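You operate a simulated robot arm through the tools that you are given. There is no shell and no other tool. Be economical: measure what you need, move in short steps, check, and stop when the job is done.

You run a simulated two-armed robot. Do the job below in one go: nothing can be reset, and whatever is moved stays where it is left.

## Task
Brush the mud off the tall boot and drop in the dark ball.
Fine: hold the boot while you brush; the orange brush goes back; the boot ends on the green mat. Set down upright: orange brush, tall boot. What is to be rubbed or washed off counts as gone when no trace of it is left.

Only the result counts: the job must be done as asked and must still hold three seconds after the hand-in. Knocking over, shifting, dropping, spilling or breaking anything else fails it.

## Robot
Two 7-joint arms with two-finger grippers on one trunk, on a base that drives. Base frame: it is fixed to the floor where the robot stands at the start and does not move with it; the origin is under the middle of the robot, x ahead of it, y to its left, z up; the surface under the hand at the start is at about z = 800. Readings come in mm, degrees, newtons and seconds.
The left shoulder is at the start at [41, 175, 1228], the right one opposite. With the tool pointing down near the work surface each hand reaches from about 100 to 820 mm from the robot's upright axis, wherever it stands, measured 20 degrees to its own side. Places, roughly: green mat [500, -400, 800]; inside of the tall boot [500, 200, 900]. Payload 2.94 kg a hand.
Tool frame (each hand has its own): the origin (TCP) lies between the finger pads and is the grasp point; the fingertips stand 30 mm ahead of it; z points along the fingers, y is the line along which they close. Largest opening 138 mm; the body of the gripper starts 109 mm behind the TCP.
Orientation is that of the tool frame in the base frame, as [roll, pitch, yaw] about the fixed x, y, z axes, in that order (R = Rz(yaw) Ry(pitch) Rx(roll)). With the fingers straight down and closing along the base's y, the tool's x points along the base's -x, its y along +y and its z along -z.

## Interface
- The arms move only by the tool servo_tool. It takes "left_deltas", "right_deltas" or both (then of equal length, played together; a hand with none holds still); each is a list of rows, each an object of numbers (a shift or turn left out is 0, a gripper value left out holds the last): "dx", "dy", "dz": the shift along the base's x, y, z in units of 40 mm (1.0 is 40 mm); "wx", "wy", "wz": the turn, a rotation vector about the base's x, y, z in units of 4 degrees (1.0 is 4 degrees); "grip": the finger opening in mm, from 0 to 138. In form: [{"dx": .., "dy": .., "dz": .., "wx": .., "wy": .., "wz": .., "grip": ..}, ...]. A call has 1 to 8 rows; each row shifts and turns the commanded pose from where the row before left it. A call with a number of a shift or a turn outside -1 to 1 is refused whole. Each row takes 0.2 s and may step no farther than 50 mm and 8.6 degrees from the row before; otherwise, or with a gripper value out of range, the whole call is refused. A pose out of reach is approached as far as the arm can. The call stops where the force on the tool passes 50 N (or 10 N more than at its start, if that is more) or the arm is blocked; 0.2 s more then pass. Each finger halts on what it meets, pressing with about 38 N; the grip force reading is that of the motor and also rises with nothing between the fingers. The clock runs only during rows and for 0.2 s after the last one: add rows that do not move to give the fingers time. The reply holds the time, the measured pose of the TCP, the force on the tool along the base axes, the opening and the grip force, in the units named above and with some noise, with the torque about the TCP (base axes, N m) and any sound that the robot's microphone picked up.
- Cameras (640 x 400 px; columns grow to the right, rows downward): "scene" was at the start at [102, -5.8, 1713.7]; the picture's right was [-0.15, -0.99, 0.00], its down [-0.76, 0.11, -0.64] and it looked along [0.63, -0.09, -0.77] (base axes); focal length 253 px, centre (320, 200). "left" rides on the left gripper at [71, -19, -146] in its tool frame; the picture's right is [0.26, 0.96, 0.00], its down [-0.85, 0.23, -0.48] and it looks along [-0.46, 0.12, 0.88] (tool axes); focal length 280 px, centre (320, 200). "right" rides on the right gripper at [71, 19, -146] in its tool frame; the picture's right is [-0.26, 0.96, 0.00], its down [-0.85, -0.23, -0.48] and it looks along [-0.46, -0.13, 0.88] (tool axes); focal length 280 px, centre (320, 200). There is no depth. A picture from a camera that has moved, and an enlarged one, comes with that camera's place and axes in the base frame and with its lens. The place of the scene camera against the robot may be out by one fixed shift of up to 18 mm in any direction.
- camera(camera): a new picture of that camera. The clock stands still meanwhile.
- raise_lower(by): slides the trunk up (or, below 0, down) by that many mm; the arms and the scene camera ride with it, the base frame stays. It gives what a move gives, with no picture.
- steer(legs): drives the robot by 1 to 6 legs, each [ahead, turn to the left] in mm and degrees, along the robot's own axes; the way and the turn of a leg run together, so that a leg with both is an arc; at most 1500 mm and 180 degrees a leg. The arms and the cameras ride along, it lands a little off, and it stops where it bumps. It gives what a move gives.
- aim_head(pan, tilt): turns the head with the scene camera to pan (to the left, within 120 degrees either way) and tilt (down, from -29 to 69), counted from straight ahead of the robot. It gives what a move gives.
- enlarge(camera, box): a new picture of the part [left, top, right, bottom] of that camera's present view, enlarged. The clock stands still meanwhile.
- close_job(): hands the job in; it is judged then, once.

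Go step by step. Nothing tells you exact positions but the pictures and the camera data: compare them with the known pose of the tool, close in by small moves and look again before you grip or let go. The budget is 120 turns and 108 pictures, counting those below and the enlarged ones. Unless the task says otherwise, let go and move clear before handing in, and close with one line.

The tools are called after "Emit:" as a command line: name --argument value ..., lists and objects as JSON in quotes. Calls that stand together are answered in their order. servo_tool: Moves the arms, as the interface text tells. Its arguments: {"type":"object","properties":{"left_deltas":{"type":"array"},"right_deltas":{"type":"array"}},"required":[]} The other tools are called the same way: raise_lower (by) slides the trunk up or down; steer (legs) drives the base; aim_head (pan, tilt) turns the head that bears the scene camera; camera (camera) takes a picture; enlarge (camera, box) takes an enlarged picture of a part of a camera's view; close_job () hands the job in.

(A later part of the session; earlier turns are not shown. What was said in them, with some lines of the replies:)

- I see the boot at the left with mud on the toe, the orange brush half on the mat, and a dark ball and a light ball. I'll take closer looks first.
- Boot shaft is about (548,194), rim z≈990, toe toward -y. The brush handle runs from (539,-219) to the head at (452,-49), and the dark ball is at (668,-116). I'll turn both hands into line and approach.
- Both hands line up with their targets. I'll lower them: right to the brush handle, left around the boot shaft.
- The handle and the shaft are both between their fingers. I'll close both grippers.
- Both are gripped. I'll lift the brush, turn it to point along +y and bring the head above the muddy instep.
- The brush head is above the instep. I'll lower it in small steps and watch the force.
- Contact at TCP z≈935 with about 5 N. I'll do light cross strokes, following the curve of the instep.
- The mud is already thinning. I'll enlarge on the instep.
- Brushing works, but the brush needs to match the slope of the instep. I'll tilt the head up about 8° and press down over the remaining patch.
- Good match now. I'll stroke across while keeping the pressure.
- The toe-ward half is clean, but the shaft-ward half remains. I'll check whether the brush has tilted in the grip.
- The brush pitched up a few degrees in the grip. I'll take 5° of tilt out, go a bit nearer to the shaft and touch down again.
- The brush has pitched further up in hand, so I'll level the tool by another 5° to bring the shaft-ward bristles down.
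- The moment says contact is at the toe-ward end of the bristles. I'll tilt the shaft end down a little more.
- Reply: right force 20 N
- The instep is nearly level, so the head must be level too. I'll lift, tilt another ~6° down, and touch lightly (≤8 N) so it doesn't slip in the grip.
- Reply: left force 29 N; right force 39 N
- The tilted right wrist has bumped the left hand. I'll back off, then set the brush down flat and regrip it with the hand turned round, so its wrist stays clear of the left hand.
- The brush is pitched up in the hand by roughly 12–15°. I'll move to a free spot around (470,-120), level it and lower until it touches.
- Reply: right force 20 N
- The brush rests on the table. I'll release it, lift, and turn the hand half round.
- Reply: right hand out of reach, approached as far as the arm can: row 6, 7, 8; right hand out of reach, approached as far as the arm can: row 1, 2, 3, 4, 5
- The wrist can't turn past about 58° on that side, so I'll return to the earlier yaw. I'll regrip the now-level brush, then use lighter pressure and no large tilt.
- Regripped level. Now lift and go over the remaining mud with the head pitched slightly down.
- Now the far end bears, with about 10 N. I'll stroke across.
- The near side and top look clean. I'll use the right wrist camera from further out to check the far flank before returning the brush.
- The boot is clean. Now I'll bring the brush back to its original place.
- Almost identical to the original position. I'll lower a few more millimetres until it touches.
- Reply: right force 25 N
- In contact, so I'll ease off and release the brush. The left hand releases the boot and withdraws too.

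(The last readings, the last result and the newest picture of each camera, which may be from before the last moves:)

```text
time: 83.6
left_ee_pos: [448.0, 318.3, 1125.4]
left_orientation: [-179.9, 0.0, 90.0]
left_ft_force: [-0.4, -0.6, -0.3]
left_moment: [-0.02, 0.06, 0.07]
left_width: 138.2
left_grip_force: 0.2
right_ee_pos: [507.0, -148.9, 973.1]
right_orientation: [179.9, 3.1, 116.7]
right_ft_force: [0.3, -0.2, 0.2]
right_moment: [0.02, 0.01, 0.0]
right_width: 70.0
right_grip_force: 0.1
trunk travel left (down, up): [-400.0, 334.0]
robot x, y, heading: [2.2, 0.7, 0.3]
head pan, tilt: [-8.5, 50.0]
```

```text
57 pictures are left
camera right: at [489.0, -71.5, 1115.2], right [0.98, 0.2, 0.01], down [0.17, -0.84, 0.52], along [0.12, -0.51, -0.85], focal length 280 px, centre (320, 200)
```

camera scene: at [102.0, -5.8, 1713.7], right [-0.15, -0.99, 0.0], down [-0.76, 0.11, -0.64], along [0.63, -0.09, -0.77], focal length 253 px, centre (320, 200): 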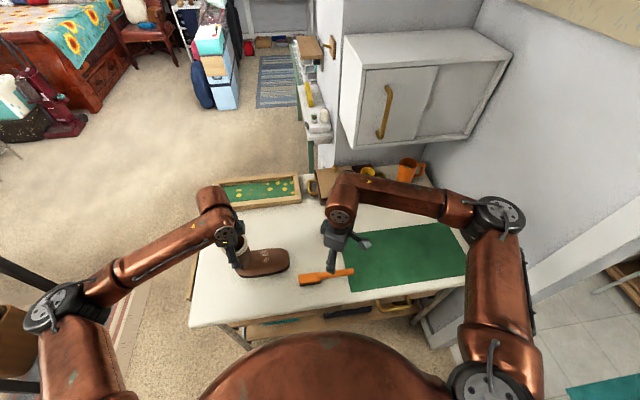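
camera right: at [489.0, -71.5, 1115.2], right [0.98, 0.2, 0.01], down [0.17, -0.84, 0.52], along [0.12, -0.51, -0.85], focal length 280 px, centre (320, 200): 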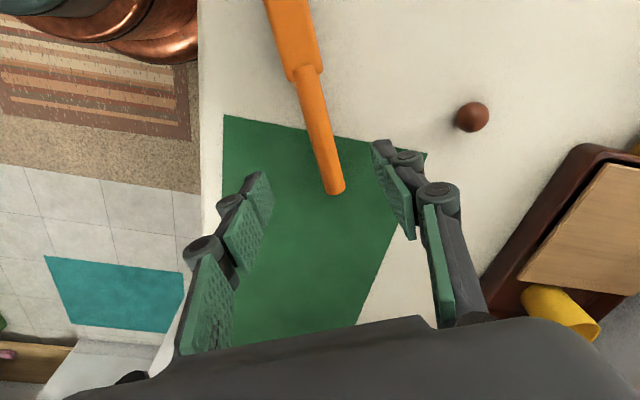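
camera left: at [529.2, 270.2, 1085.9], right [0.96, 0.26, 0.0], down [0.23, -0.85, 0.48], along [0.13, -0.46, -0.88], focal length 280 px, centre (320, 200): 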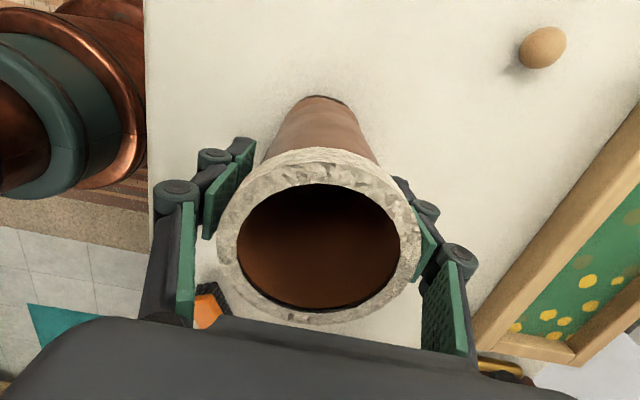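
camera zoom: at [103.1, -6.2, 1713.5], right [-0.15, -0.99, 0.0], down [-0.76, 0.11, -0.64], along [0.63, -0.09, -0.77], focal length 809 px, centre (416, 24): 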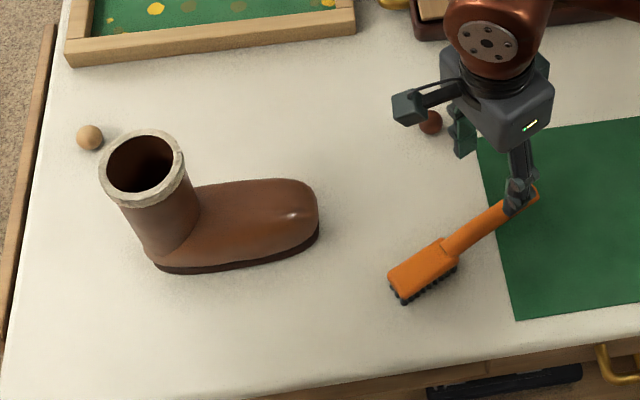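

The brush is back where it was. Next the right hand goes over the boot shaft to pick the boot up, with the left hand moved further away.

Emit:
servo_tool --left_deltas '[{"dy": 0.5, "dz": 0.3}, {"dy": 0.5, "dz": 0.3}, {"dy": 0.5, "dz": 0.3}, {"dy": 0.5, "dz": 0.3}, {"dx": -0.5, "dy": 0.3}, {"dx": -0.5}, {"dx": -0.5}, {}]' --right_deltas '[{"dz": 0.9, "wz": -0.955, "grip": 138}, {"dz": 0.9, "wz": -0.955}, {"dz": 0.9, "wz": -0.955}, {"dz": 0.9, "wz": -0.955}, {"dy": 0.9, "dx": 0.15, "wz": -0.955}, {"dy": 0.9, "dx": 0.15, "wz": -0.955}, {"dy": 0.9, "dx": 0.15, "wz": -0.955}, {"dy": 0.9, "dx": 0.15, "wx": 0.75}]'

Emit:
servo_tool --right_deltas '[{"dy": 0.9, "dx": 0.15}, {"dy": 0.9, "dx": 0.15}, {"dy": 0.9, "dx": 0.1}, {"dy": 0.9}, {"dy": 0.9}, {"dy": 0.6}, {}]'

Emit:
camera --camera "right"

Emit:
camera --camera "scene"

```text
time: 85.4
left_ee_pos: [387.4, 408.9, 1175.6]
left_orientation: [-179.8, 0.1, 90.0]
left_ft_force: [0.8, -0.6, 0.2]
left_moment: [0.0, 0.06, 0.0]
left_width: 137.8
left_grip_force: 0.1
right_ee_pos: [532.3, -4.5, 1116.3]
right_orientation: [-179.9, 0.0, 90.0]
right_ft_force: [0.4, -0.1, -0.6]
right_moment: [-0.05, 0.04, 0.01]
right_width: 138.1
right_grip_force: 0.1
trunk travel left (down, up): [-400.0, 334.0]
robot x, y, heading: [0.4, 0.8, -0.0]
head pan, tilt: [-8.5, 50.0]
```

```text
time: 87.0
left_ee_pos: [386.5, 407.9, 1175.6]
left_orientation: [-180.0, 0.0, 90.0]
left_ft_force: [-0.4, -0.1, 0.6]
left_moment: [-0.03, -0.02, 0.0]
left_width: 138.0
left_grip_force: 0.0
right_ee_pos: [547.2, 199.5, 1117.3]
right_orientation: [180.0, 0.1, 90.1]
right_ft_force: [0.3, 0.8, 0.6]
right_moment: [0.02, -0.01, 0.02]
right_width: 138.0
right_grip_force: 0.0
trunk travel left (down, up): [-400.0, 334.0]
robot x, y, heading: [2.3, 1.3, 0.1]
head pan, tilt: [-8.5, 50.0]
```

```text
56 pictures are left
camera right: at [566.7, 268.7, 1263.4], right [0.97, -0.26, 0.0], down [-0.23, -0.85, 0.48], along [-0.12, -0.46, -0.88], focal length 280 px, centre (320, 200)
```

right: 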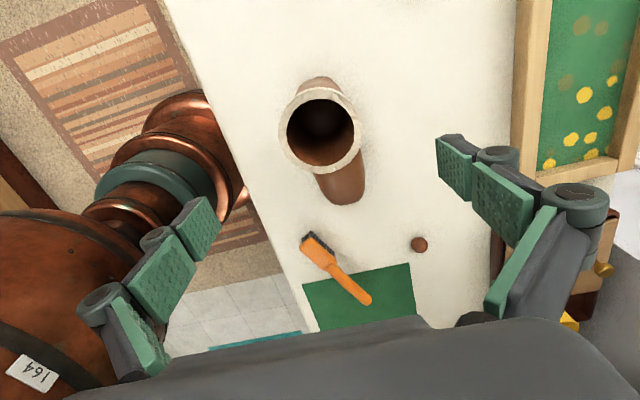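

```text
55 pictures are left
camera scene: at [102.2, -5.9, 1713.6], right [-0.15, -0.99, 0.0], down [-0.76, 0.11, -0.64], along [0.63, -0.09, -0.77], focal length 253 px, centre (320, 200)
```

scene: 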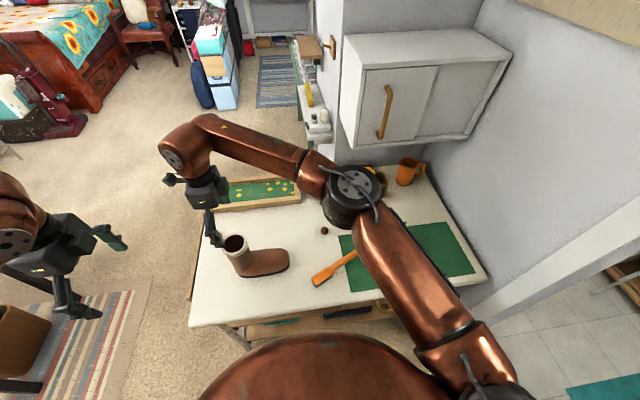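

Centred over the shaft. Descend and grip.

Emit:
servo_tool --right_deltas '[{"dz": -0.9}, {"dz": -0.9}, {"dz": -0.9}, {"dz": -0.9}, {"dz": -0.9}, {}, {}]'

Emit:
servo_tool --right_deltas '[{"grip": 70}, {}, {}, {}, {}]'

Emit:
camera --camera "right"

```text
time: 88.6
left_ee_pos: [385.5, 408.7, 1175.2]
left_orientation: [180.0, 0.0, 90.1]
left_ft_force: [0.1, -0.2, 0.3]
left_moment: [-0.01, 0.0, 0.02]
left_width: 137.8
left_grip_force: 0.1
right_ee_pos: [549.9, 199.3, 936.0]
right_orientation: [179.9, 0.1, 90.1]
right_ft_force: [-0.4, 0.2, -0.4]
right_moment: [0.0, 0.01, 0.01]
right_width: 138.0
right_grip_force: 0.1
trunk travel left (down, up): [-400.0, 334.0]
robot x, y, heading: [-0.6, 4.9, -0.4]
head pan, tilt: [-8.5, 50.0]
```

```text
time: 89.8
left_ee_pos: [386.7, 408.7, 1175.1]
left_orientation: [-180.0, 0.0, 90.1]
left_ft_force: [-1.2, -0.1, 0.4]
left_moment: [-0.01, 0.01, -0.02]
left_width: 137.9
left_grip_force: 0.1
right_ee_pos: [550.9, 199.6, 936.8]
right_orientation: [179.9, 0.1, 90.0]
right_ft_force: [-3.1, 0.4, 3.3]
right_moment: [0.01, 0.15, -0.12]
right_width: 86.9
right_grip_force: 37.8
trunk travel left (down, up): [-400.0, 334.0]
robot x, y, heading: [-1.5, -2.3, -0.2]
head pan, tilt: [-8.5, 50.0]
```

```text
54 pictures are left
camera right: at [570.3, 269.9, 1083.2], right [0.97, -0.26, 0.0], down [-0.23, -0.85, 0.48], along [-0.12, -0.46, -0.88], focal length 280 px, centre (320, 200)
```

right: 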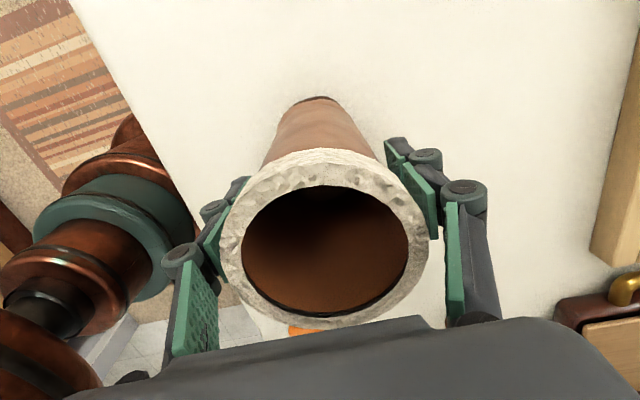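

Gripped. I'll lift a little and check that the boot hangs level.

Emit:
servo_tool --right_deltas '[{"dz": 0.3}, {"dz": 0.6}, {"dz": 0.6}, {}]'

Emit:
enlarge --camera "scene" --box '[190, 200, 390, 300]'

```text
time: 90.8
left_ee_pos: [385.8, 408.0, 1175.6]
left_orientation: [-179.8, 0.0, 90.2]
left_ft_force: [0.0, 0.0, -0.6]
left_moment: [0.03, -0.01, 0.01]
left_width: 138.2
left_grip_force: 0.0
right_ee_pos: [549.6, 200.5, 997.2]
right_orientation: [180.0, -0.1, 90.1]
right_ft_force: [-0.2, -0.1, -2.1]
right_moment: [0.11, 0.03, 0.03]
right_width: 86.9
right_grip_force: 37.9
trunk travel left (down, up): [-400.0, 334.0]
robot x, y, heading: [0.2, -1.7, 0.2]
head pan, tilt: [-8.5, 50.0]
```

```text
3.20 times, centred on (290, 250) of scene
camera zoom: at [102.5, -4.8, 1713.6], right [-0.15, -0.99, 0.0], down [-0.76, 0.11, -0.64], along [0.63, -0.1, -0.77], focal length 809 px, centre (416, 40)
```

zoom: 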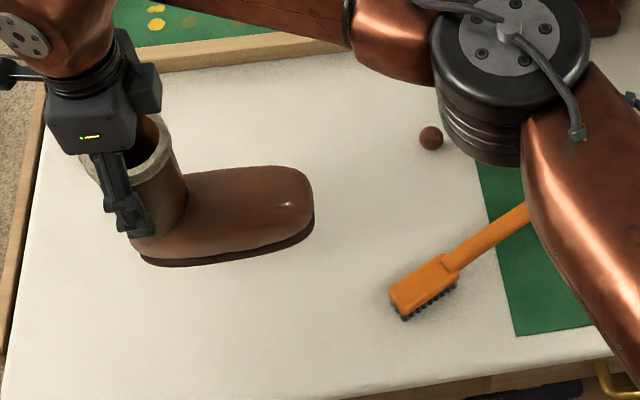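

It hangs level and is light. Carry it over to the mat, clear of the brush.

Emit:
servo_tool --right_deltas '[{"dz": 0.8}, {"dz": 0.7}, {"dy": -0.9}, {"dy": -0.9}, {"dy": -0.9}, {"dy": -0.9}, {"dy": -0.9}, {"dy": -0.9}]'

Emit:
servo_tool --right_deltas '[{"dy": -0.9}, {"dy": -0.9}, {"dy": -0.9}, {"dy": -0.9}, {"dy": -0.9, "dx": -0.2}, {"dy": -0.9, "dx": -0.2}, {"dy": -0.9, "dx": -0.1}, {"dy": -0.9}]'

Emit:
servo_tool --right_deltas '[{"dy": -0.9}, {}, {}]'

Emit:
camera --camera "scene"

Emit:
camera --camera "right"

```text
time: 92.6
left_ee_pos: [386.3, 407.3, 1176.2]
left_orientation: [180.0, -0.1, 90.0]
left_ft_force: [-0.1, -0.6, 0.2]
left_moment: [0.05, 0.0, 0.0]
left_width: 137.9
left_grip_force: 0.0
right_ee_pos: [549.0, -16.1, 1057.9]
right_orientation: [179.8, -0.1, 90.1]
right_ft_force: [-0.1, 0.3, -1.7]
right_moment: [0.16, -0.04, 0.0]
right_width: 87.2
right_grip_force: 37.6
trunk travel left (down, up): [-400.0, 334.0]
robot x, y, heading: [-1.3, -2.2, 0.1]
head pan, tilt: [-8.5, 50.0]
```

```text
time: 94.4
left_ee_pos: [387.0, 407.8, 1175.3]
left_orientation: [180.0, -0.1, 90.1]
left_ft_force: [0.3, -0.2, -1.1]
left_moment: [0.02, 0.02, -0.01]
left_width: 138.2
left_grip_force: 0.1
right_ee_pos: [528.2, -305.1, 1055.7]
right_orientation: [180.0, -0.1, 90.0]
right_ft_force: [-0.4, -0.2, -2.3]
right_moment: [0.11, 0.02, 0.01]
right_width: 87.2
right_grip_force: 38.4
trunk travel left (down, up): [-400.0, 334.0]
robot x, y, heading: [-0.6, -0.4, -0.0]
head pan, tilt: [-8.5, 50.0]
```

```text
time: 95.2
left_ee_pos: [385.7, 406.8, 1175.1]
left_orientation: [180.0, 0.0, 90.1]
left_ft_force: [0.1, 0.3, 0.0]
left_moment: [-0.01, 0.0, 0.02]
left_width: 138.0
left_grip_force: 0.1
right_ee_pos: [528.3, -339.0, 1056.2]
right_orientation: [179.9, 0.0, 90.0]
right_ft_force: [0.0, -0.5, -1.1]
right_moment: [0.12, 0.0, -0.01]
right_width: 86.9
right_grip_force: 37.9
trunk travel left (down, up): [-400.0, 334.0]
robot x, y, heading: [-0.4, -1.5, 0.3]
head pan, tilt: [-8.5, 50.0]
```

```text
52 pictures are left
camera scene: at [101.4, -7.1, 1713.7], right [-0.15, -0.99, 0.0], down [-0.76, 0.11, -0.64], along [0.64, -0.09, -0.77], focal length 253 px, centre (320, 200)
```

scene: 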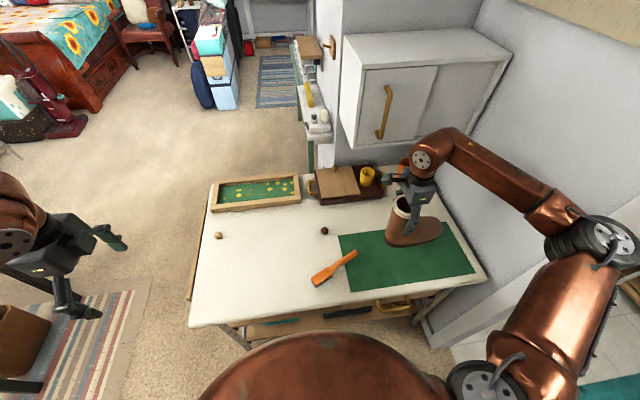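

```text
51 pictures are left
camera right: at [547.5, -269.6, 1202.4], right [0.97, -0.26, 0.0], down [-0.23, -0.85, 0.47], along [-0.12, -0.46, -0.88], focal length 280 px, centre (320, 200)
```

right: 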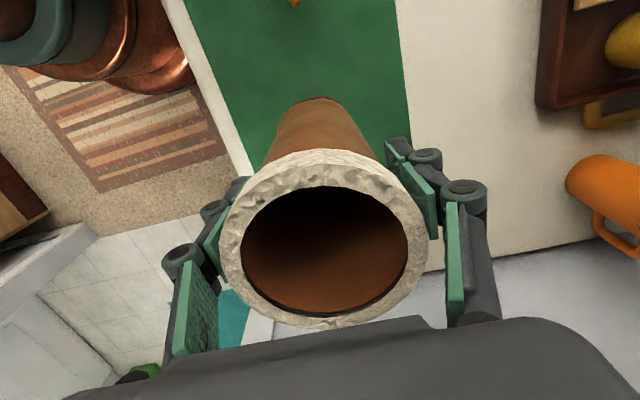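

Emit:
servo_tool --right_deltas '[{"dz": -0.8}, {"dz": -0.8}, {"dz": -0.6}, {"dz": -0.4}, {"dz": -0.15}, {}, {}]'

Emit:
enlarge --camera "scene" --box '[310, 190, 490, 310]'

```text
time: 96.8
left_ee_pos: [386.3, 408.5, 1176.0]
left_orientation: [-179.9, 0.0, 90.0]
left_ft_force: [0.4, 0.7, 0.5]
left_moment: [-0.02, -0.02, 0.03]
left_width: 137.7
left_grip_force: 0.0
right_ee_pos: [528.7, -338.4, 947.9]
right_orientation: [179.8, 0.0, 90.1]
right_ft_force: [-0.6, 0.8, -1.6]
right_moment: [0.08, 0.02, -0.01]
right_width: 86.9
right_grip_force: 38.2
trunk travel left (down, up): [-400.0, 334.0]
robot x, y, heading: [-5.2, 0.6, 0.2]
head pan, tilt: [-8.5, 50.0]
```

```text
3.33 times, centred on (400, 250) of scene
camera zoom: at [102.0, -5.9, 1713.7], right [-0.15, -0.99, 0.0], down [-0.76, 0.11, -0.64], along [0.63, -0.09, -0.77], focal length 842 px, centre (53, 33)
```

zoom: 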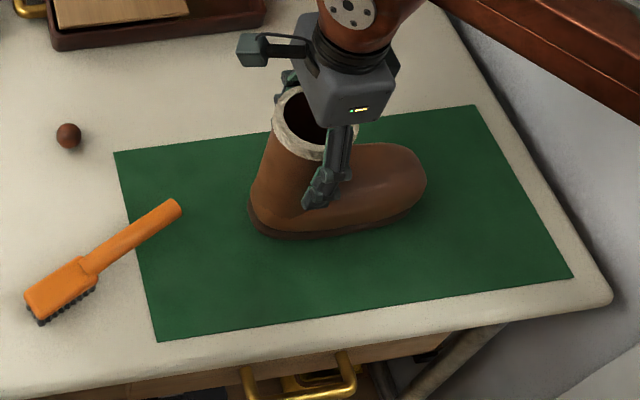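

Well inside the mat. Lower gently to contact.

Emit:
servo_tool --right_deltas '[{"dz": -0.1}, {"dz": -0.08}, {}]'

Emit:
servo_tool --right_deltas '[{"dz": -0.06}, {}]'

Emit:
servo_tool --right_deltas '[{"dz": -0.05}, {}]'

```text
time: 97.6
left_ee_pos: [386.1, 408.1, 1175.3]
left_orientation: [-180.0, 0.0, 90.0]
left_ft_force: [0.4, 0.7, 0.2]
left_moment: [-0.01, -0.01, 0.02]
left_width: 137.8
left_grip_force: 0.0
right_ee_pos: [527.6, -340.2, 941.1]
right_orientation: [179.9, 0.1, 90.1]
right_ft_force: [-0.4, -0.8, -1.8]
right_moment: [0.12, 0.01, -0.04]
right_width: 87.1
right_grip_force: 37.6
trunk travel left (down, up): [-400.0, 334.0]
robot x, y, heading: [2.4, -2.1, 0.1]
head pan, tilt: [-8.5, 50.0]
```

```text
time: 98.2
left_ee_pos: [385.5, 408.5, 1175.7]
left_orientation: [-180.0, 0.0, 90.0]
left_ft_force: [0.2, 0.4, -1.1]
left_moment: [0.01, 0.0, -0.03]
left_width: 138.3
left_grip_force: 0.0
right_ee_pos: [529.3, -341.3, 939.4]
right_orientation: [179.9, 0.0, 90.2]
right_ft_force: [-3.2, 0.9, 3.3]
right_moment: [-0.49, 0.09, -0.35]
right_width: 87.0
right_grip_force: 38.0
trunk travel left (down, up): [-400.0, 334.0]
robot x, y, heading: [1.5, -0.3, 0.3]
head pan, tilt: [-8.5, 50.0]
```

```text
time: 98.8
left_ee_pos: [385.6, 408.2, 1175.8]
left_orientation: [-179.9, 0.0, 90.0]
left_ft_force: [-0.5, 0.5, 0.3]
left_moment: [0.0, -0.02, 0.01]
left_width: 137.7
left_grip_force: 0.1
right_ee_pos: [528.2, -339.9, 937.4]
right_orientation: [179.8, 0.0, 90.2]
right_ft_force: [-4.8, 1.1, 11.6]
right_moment: [-0.26, 0.09, -0.21]
right_width: 87.2
right_grip_force: 37.7
trunk travel left (down, up): [-400.0, 334.0]
robot x, y, heading: [0.8, 3.0, 0.2]
head pan, tilt: [-8.5, 50.0]
```

Seated. Release, lift clear, and move over the dark ball.

Emit:
servo_tool --right_deltas '[{"grip": 138}, {}, {}, {"dz": 0.3}, {"dz": 0.9}, {"dz": 0.9}, {"dz": 0.9}, {"dz": 0.8}]'

Emit:
servo_tool --right_deltas '[{"dx": 0.5, "dy": 0.8, "grip": 70}, {"dx": 0.5, "dy": 0.8}, {"dx": 0.5, "dy": 0.8}, {"dx": 0.5, "dy": 0.8}, {"dx": 0.5, "dy": 0.8}, {"dx": 0.5, "dy": 0.8}, {"dx": 0.5, "dy": 0.8, "dz": -0.6}, {"dz": -0.9}]'

Emit:
servo_tool --right_deltas '[{"dz": -0.9}, {"dz": -0.8}, {}, {}]'

Emit:
camera --camera "right"

Emit:
enlarge --camera "scene" --box '[290, 180, 490, 310]'

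```text
time: 100.6
left_ee_pos: [385.8, 408.4, 1175.6]
left_orientation: [-180.0, 0.0, 90.1]
left_ft_force: [-0.9, 0.4, -0.1]
left_moment: [0.0, 0.02, 0.0]
left_width: 138.0
left_grip_force: 0.1
right_ee_pos: [526.1, -340.0, 1087.8]
right_orientation: [180.0, 0.0, 90.1]
right_ft_force: [-0.6, 0.7, 0.3]
right_moment: [0.02, -0.05, -0.03]
right_width: 138.0
right_grip_force: 0.1
trunk travel left (down, up): [-400.0, 334.0]
robot x, y, heading: [0.4, -1.8, 0.0]
head pan, tilt: [-8.5, 50.0]
```

```text
time: 102.4
left_ee_pos: [386.2, 406.5, 1175.7]
left_orientation: [-180.0, -0.1, 90.0]
left_ft_force: [0.3, -0.1, 0.1]
left_moment: [0.01, 0.01, 0.01]
left_width: 137.9
left_grip_force: 0.0
right_ee_pos: [670.1, -119.2, 1028.0]
right_orientation: [180.0, -0.1, 90.0]
right_ft_force: [0.2, -1.3, -0.3]
right_moment: [0.03, -0.04, 0.0]
right_width: 70.1
right_grip_force: 0.0
trunk travel left (down, up): [-400.0, 334.0]
robot x, y, heading: [0.5, -2.7, 0.1]
head pan, tilt: [-8.5, 50.0]
```

```text
time: 103.4
left_ee_pos: [385.9, 408.9, 1176.2]
left_orientation: [179.9, 0.1, 90.0]
left_ft_force: [-0.6, 0.1, -0.2]
left_moment: [-0.01, 0.01, -0.01]
left_width: 138.0
left_grip_force: 0.0
right_ee_pos: [670.1, -117.7, 959.7]
right_orientation: [179.9, 0.0, 90.1]
right_ft_force: [-0.1, -0.8, 0.6]
right_moment: [0.0, -0.02, 0.01]
right_width: 70.1
right_grip_force: 0.0
trunk travel left (down, up): [-400.0, 334.0]
robot x, y, heading: [-2.4, 1.5, 0.3]
head pan, tilt: [-8.5, 50.0]
```

```text
49 pictures are left
camera right: at [689.9, -48.7, 1105.7], right [0.97, -0.26, 0.0], down [-0.23, -0.85, 0.48], along [-0.12, -0.46, -0.88], focal length 280 px, centre (320, 200)
```

right: 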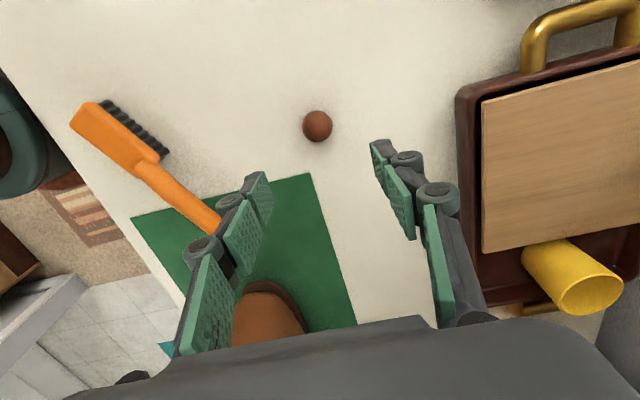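

```text
3.08 times, centred on (390, 245) of scene
camera zoom: at [102.0, -5.8, 1713.7], right [-0.15, -0.99, 0.0], down [-0.76, 0.11, -0.64], along [0.63, -0.09, -0.77], focal length 778 px, centre (105, 62)
```

zoom: 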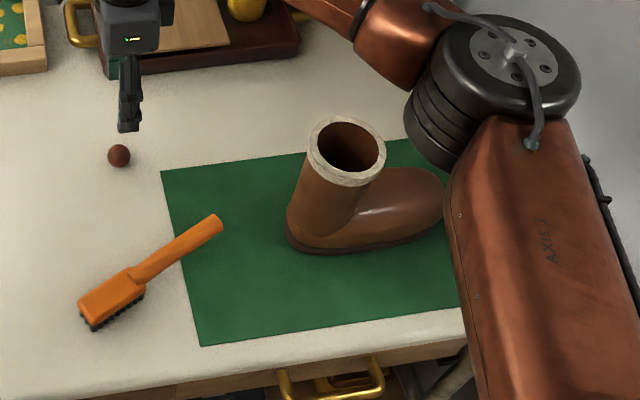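

Boot stands on the mat. The ball is at (670,-116), right under the hand; descend and grip it.

Emit:
servo_tool --right_deltas '[{"dz": -0.9, "dy": 0.05}, {"dz": -0.9}, {"dz": -0.7}, {"dz": -0.4}, {}, {}]'

Emit:
camera --camera "right"

```text
time: 104.8
left_ee_pos: [386.7, 407.3, 1176.1]
left_orientation: [-180.0, 0.0, 90.0]
left_ft_force: [0.3, 0.3, 0.0]
left_moment: [0.04, 0.02, 0.02]
left_width: 138.0
left_grip_force: 0.0
right_ee_pos: [668.4, -115.1, 841.9]
right_orientation: [179.8, 0.0, 90.0]
right_ft_force: [0.0, 0.2, 0.5]
right_moment: [-0.01, 0.03, 0.0]
right_width: 70.0
right_grip_force: 0.1
trunk travel left (down, up): [-400.0, 334.0]
robot x, y, heading: [-1.0, 2.2, -0.1]
head pan, tilt: [-8.5, 50.0]
```

```text
47 pictures are left
camera right: at [688.0, -45.0, 988.4], right [0.97, -0.26, 0.0], down [-0.23, -0.85, 0.48], along [-0.12, -0.46, -0.88], focal length 280 px, centre (320, 200)
```

right: 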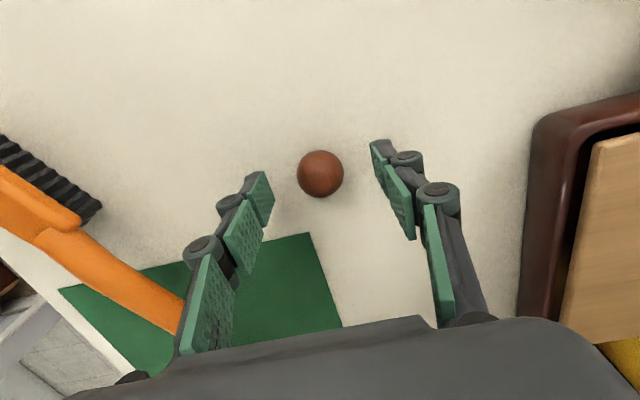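

Emit:
servo_tool --right_deltas '[{"dz": -0.22, "dy": -0.03}, {}, {"grip": 10}, {}, {}, {}, {}]'

Emit:
camera --camera "right"

```text
time: 106.4
left_ee_pos: [384.8, 408.5, 1176.3]
left_orientation: [180.0, 0.0, 90.1]
left_ft_force: [-0.3, 0.1, 0.3]
left_moment: [0.01, 0.01, -0.03]
left_width: 138.0
left_grip_force: 0.0
right_ee_pos: [667.8, -115.5, 833.9]
right_orientation: [179.9, 0.0, 90.1]
right_ft_force: [-0.2, -0.6, 0.4]
right_moment: [0.01, 0.0, -0.03]
right_width: 26.4
right_grip_force: 38.0
trunk travel left (down, up): [-400.0, 334.0]
robot x, y, heading: [0.1, -1.6, -0.5]
head pan, tilt: [-8.5, 50.0]
```

```text
46 pictures are left
camera right: at [688.1, -46.3, 980.1], right [0.97, -0.26, 0.0], down [-0.23, -0.85, 0.48], along [-0.12, -0.46, -0.88], focal length 280 px, centre (320, 200)
```

right: 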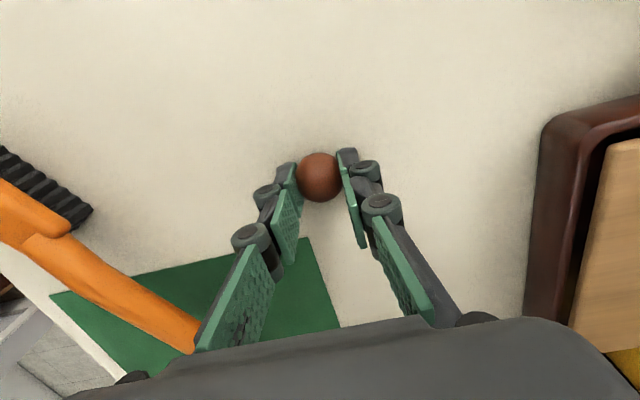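

Ball held. Lift and carry it over the boot opening.

Emit:
servo_tool --right_deltas '[{"dz": 0.5}, {"dz": 0.9}, {"dz": 0.9}, {"dz": 0.9}, {"dz": 0.9}, {"dz": 0.9}, {"dz": 0.9}, {"dz": 0.9}]'

Emit:
servo_tool --right_deltas '[{"dx": -0.5, "dy": -0.8}, {"dx": -0.5, "dy": -0.8}, {"dx": -0.5, "dy": -0.8}, {"dx": -0.5, "dy": -0.8}, {"dx": -0.5, "dy": -0.8}, {"dx": -0.5, "dy": -0.8}, {"dx": -0.5, "dy": -0.8}, {}]'

Emit:
camera --camera "right"

```text
time: 108.2
left_ee_pos: [386.3, 409.5, 1175.9]
left_orientation: [-180.0, 0.0, 90.1]
left_ft_force: [-0.1, -0.6, 0.6]
left_moment: [-0.03, -0.05, 0.02]
left_width: 138.2
left_grip_force: 0.0
right_ee_pos: [669.1, -115.7, 1108.1]
right_orientation: [179.9, 0.0, 90.1]
right_ft_force: [-0.2, 0.0, -0.3]
right_moment: [0.03, 0.01, -0.03]
right_width: 26.3
right_grip_force: 38.3
trunk travel left (down, up): [-400.0, 334.0]
robot x, y, heading: [-0.1, -3.0, -0.0]
head pan, tilt: [-8.5, 50.0]
```

```text
time: 110.0
left_ee_pos: [385.9, 409.3, 1175.5]
left_orientation: [-180.0, 0.1, 90.1]
left_ft_force: [0.3, 0.8, 0.1]
left_moment: [-0.02, 0.04, 0.02]
left_width: 137.7
left_grip_force: 0.1
right_ee_pos: [527.0, -340.1, 1109.0]
right_orientation: [179.9, 0.1, 90.2]
right_ft_force: [-0.4, 0.8, 0.1]
right_moment: [-0.05, 0.04, -0.02]
right_width: 26.5
right_grip_force: 38.5
trunk travel left (down, up): [-400.0, 334.0]
robot x, y, heading: [0.5, 2.3, -0.0]
head pan, tilt: [-8.5, 50.0]
```

```text
45 pictures are left
camera right: at [546.1, -269.9, 1256.0], right [0.97, -0.26, 0.0], down [-0.23, -0.85, 0.48], along [-0.12, -0.46, -0.88], focal length 280 px, centre (320, 200)
```

right: 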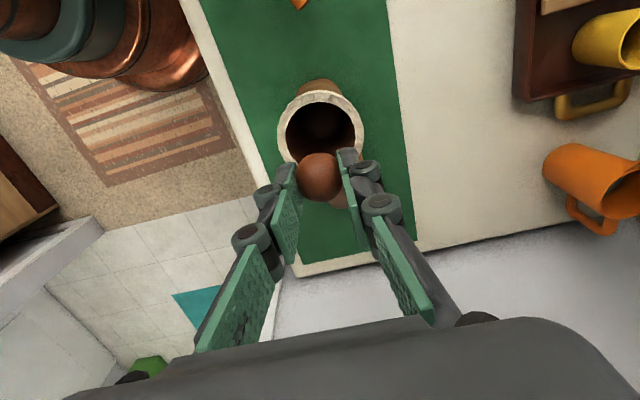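

Emit:
servo_tool --right_deltas '[{"dz": -0.8, "dx": 0.04, "dy": 0.05}, {"dz": -0.7}, {"dz": -0.3}, {}, {}]'

Emit:
camera --camera "right"

Emit:
enlarge --camera "scene" --box '[350, 180, 470, 270]'

```text
time: 111.2
left_ee_pos: [386.4, 408.6, 1174.7]
left_orientation: [-180.0, 0.0, 90.0]
left_ft_force: [0.0, 0.7, 0.0]
left_moment: [0.01, 0.01, 0.03]
left_width: 138.1
left_grip_force: 0.0
right_ee_pos: [529.6, -340.5, 1036.4]
right_orientation: [179.9, 0.0, 90.1]
right_ft_force: [-0.7, -1.1, 0.6]
right_moment: [0.02, 0.02, -0.01]
right_width: 26.6
right_grip_force: 38.5
trunk travel left (down, up): [-400.0, 334.0]
robot x, y, heading: [-0.6, -0.2, 0.2]
head pan, tilt: [-8.5, 50.0]
```

```text
44 pictures are left
camera right: at [549.3, -270.0, 1181.6], right [0.97, -0.26, 0.0], down [-0.23, -0.85, 0.48], along [-0.12, -0.46, -0.88], focal length 280 px, centre (320, 200)
```

right: 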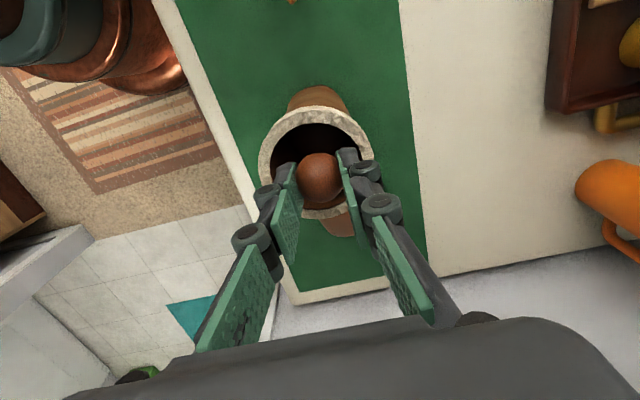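

```text
4.44 times, centred on (410, 225) of scene
camera zoom: at [102.0, -6.0, 1713.7], right [-0.15, -0.99, 0.0], down [-0.76, 0.11, -0.64], along [0.63, -0.09, -0.77], focal length 1123 px, centre (-80, 89)
```

zoom: 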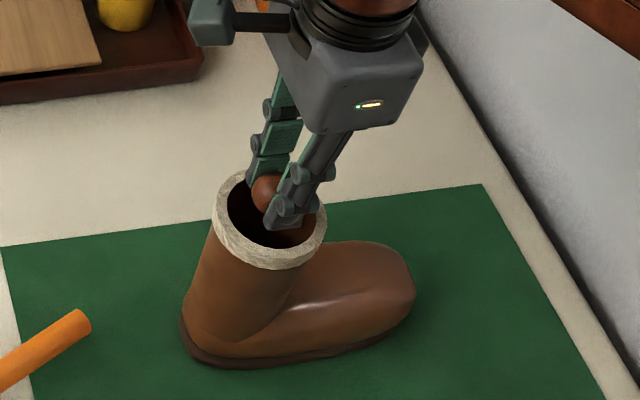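

Centred over the opening; release.

Emit:
servo_tool --right_deltas '[{"grip": 50}, {}, {}, {}, {}]'

Emit:
servo_tool --right_deltas '[{"dz": 0.8}, {"dz": 0.9}, {"dz": 0.9}, {}, {}]'

Emit:
enlarge --camera "right" --box '[240, 60, 400, 260]'

Emit:
camera --camera "scene"

```text
time: 112.4
left_ee_pos: [386.9, 407.1, 1175.8]
left_orientation: [179.9, 0.0, 90.0]
left_ft_force: [0.0, 0.2, 0.6]
left_moment: [0.02, -0.02, 0.05]
left_width: 138.0
left_grip_force: 0.0
right_ee_pos: [528.9, -339.7, 1035.5]
right_orientation: [179.8, 0.0, 90.2]
right_ft_force: [-0.1, 0.5, -0.6]
right_moment: [-0.02, 0.0, -0.01]
right_width: 49.7
right_grip_force: 0.1
trunk travel left (down, up): [-400.0, 334.0]
robot x, y, heading: [0.4, -1.0, -0.1]
head pan, tilt: [-8.5, 50.0]
```

```text
time: 113.6
left_ee_pos: [385.9, 408.6, 1176.0]
left_orientation: [-180.0, 0.0, 90.0]
left_ft_force: [-0.9, 0.1, 0.0]
left_moment: [0.02, -0.04, 0.0]
left_width: 138.1
left_grip_force: 0.1
right_ee_pos: [530.1, -335.9, 1139.9]
right_orientation: [179.9, -0.1, 90.0]
right_ft_force: [0.1, 0.3, 0.0]
right_moment: [0.01, 0.01, 0.01]
right_width: 50.0
right_grip_force: 0.0
trunk travel left (down, up): [-400.0, 334.0]
robot x, y, heading: [1.7, 1.5, 0.3]
head pan, tilt: [-8.5, 50.0]
```

```text
2.00 times, centred on (320, 160) of right
camera zoom: at [549.8, -265.7, 1286.5], right [0.97, -0.26, 0.0], down [-0.23, -0.85, 0.48], along [-0.12, -0.46, -0.88], focal length 561 px, centre (320, 280)
```

zoom: 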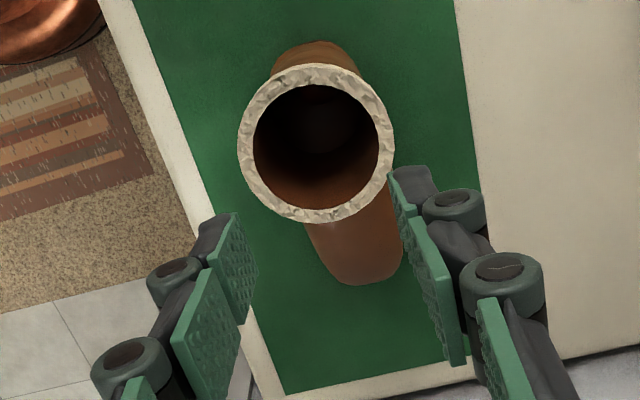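

```text
41 pictures are left
camera scene: at [101.6, -5.6, 1713.7], right [-0.15, -0.99, 0.0], down [-0.76, 0.11, -0.64], along [0.64, -0.09, -0.77], focal length 253 px, centre (320, 200)
```

scene: 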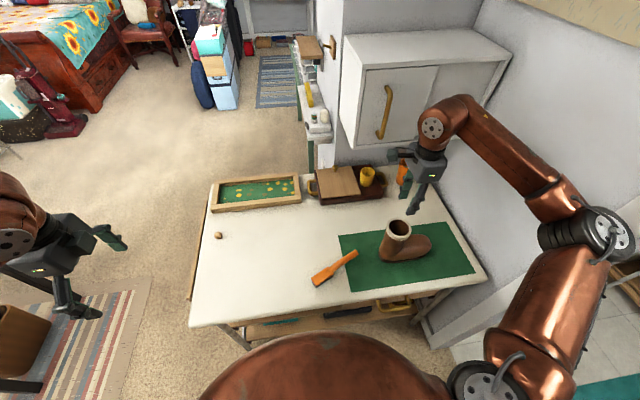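

The ball dropped in and nothing else has moved. I'll take a last close check of the boot's surface and its inside.

Emit:
enlarge --camera "scene" --box '[370, 205, 440, 270]'

Emit:
enlarge --camera "right" --box '[290, 85, 350, 205]'

Emit:
enlarge --camera "scene" --box '[190, 210, 390, 300]'

```text
6.15 times, centred on (405, 238) of scene
camera zoom: at [101.6, -5.6, 1713.7], right [-0.15, -0.99, 0.0], down [-0.76, 0.11, -0.64], along [0.64, -0.09, -0.77], focal length 1555 px, centre (-203, -31)
```

zoom: 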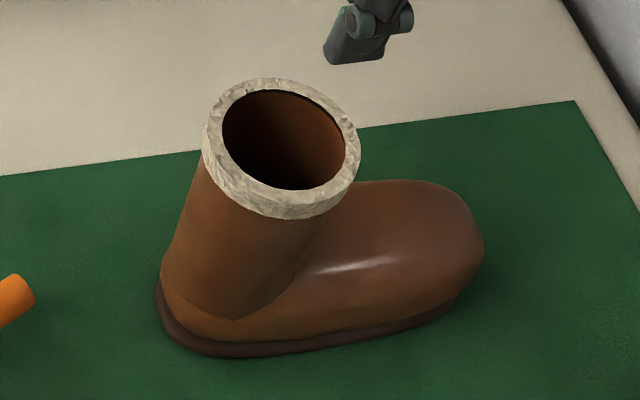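

```text
3.33 times, centred on (320, 145) of right
camera zoom: at [549.8, -265.7, 1286.5], right [0.97, -0.26, 0.0], down [-0.23, -0.85, 0.48], along [-0.12, -0.46, -0.88], focal length 935 px, centre (320, 383)
```

zoom: 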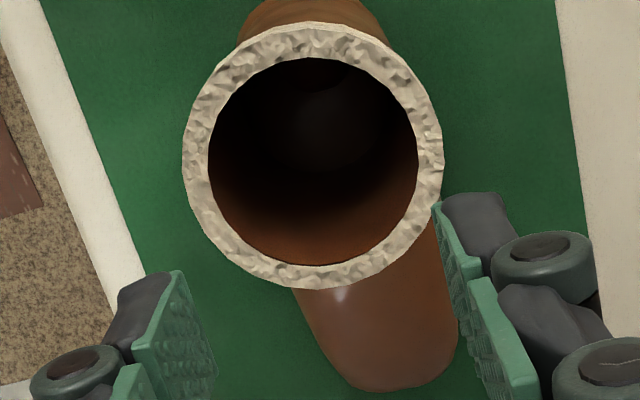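

```text
3.20 times, centred on (290, 255) of scene
camera zoom: at [101.6, -5.6, 1713.7], right [-0.15, -0.99, 0.0], down [-0.76, 0.11, -0.64], along [0.64, -0.09, -0.77], focal length 809 px, centre (416, 24)
```

zoom: 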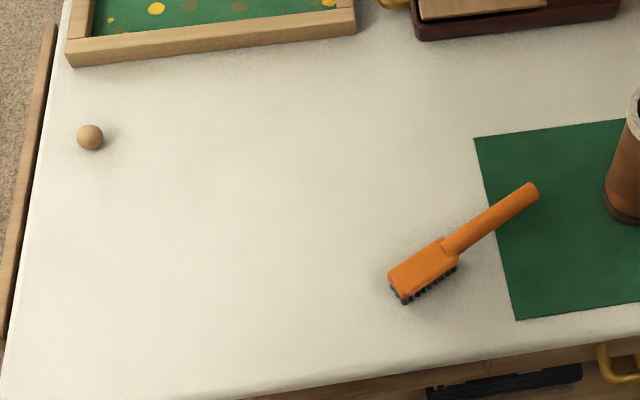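

The boot is clean and upright on the mat with the ball inside, the brush is back, and both hands are clear. I'm handing in now.

Emit:
close_job

```text
The job is handed in.
```

The job is handed in. I brushed the boot clean, with no mud showing in the last pictures, and it stands upright on the green mat with the dark ball inside. The orange brush is back within a few millimetres of where it lay.
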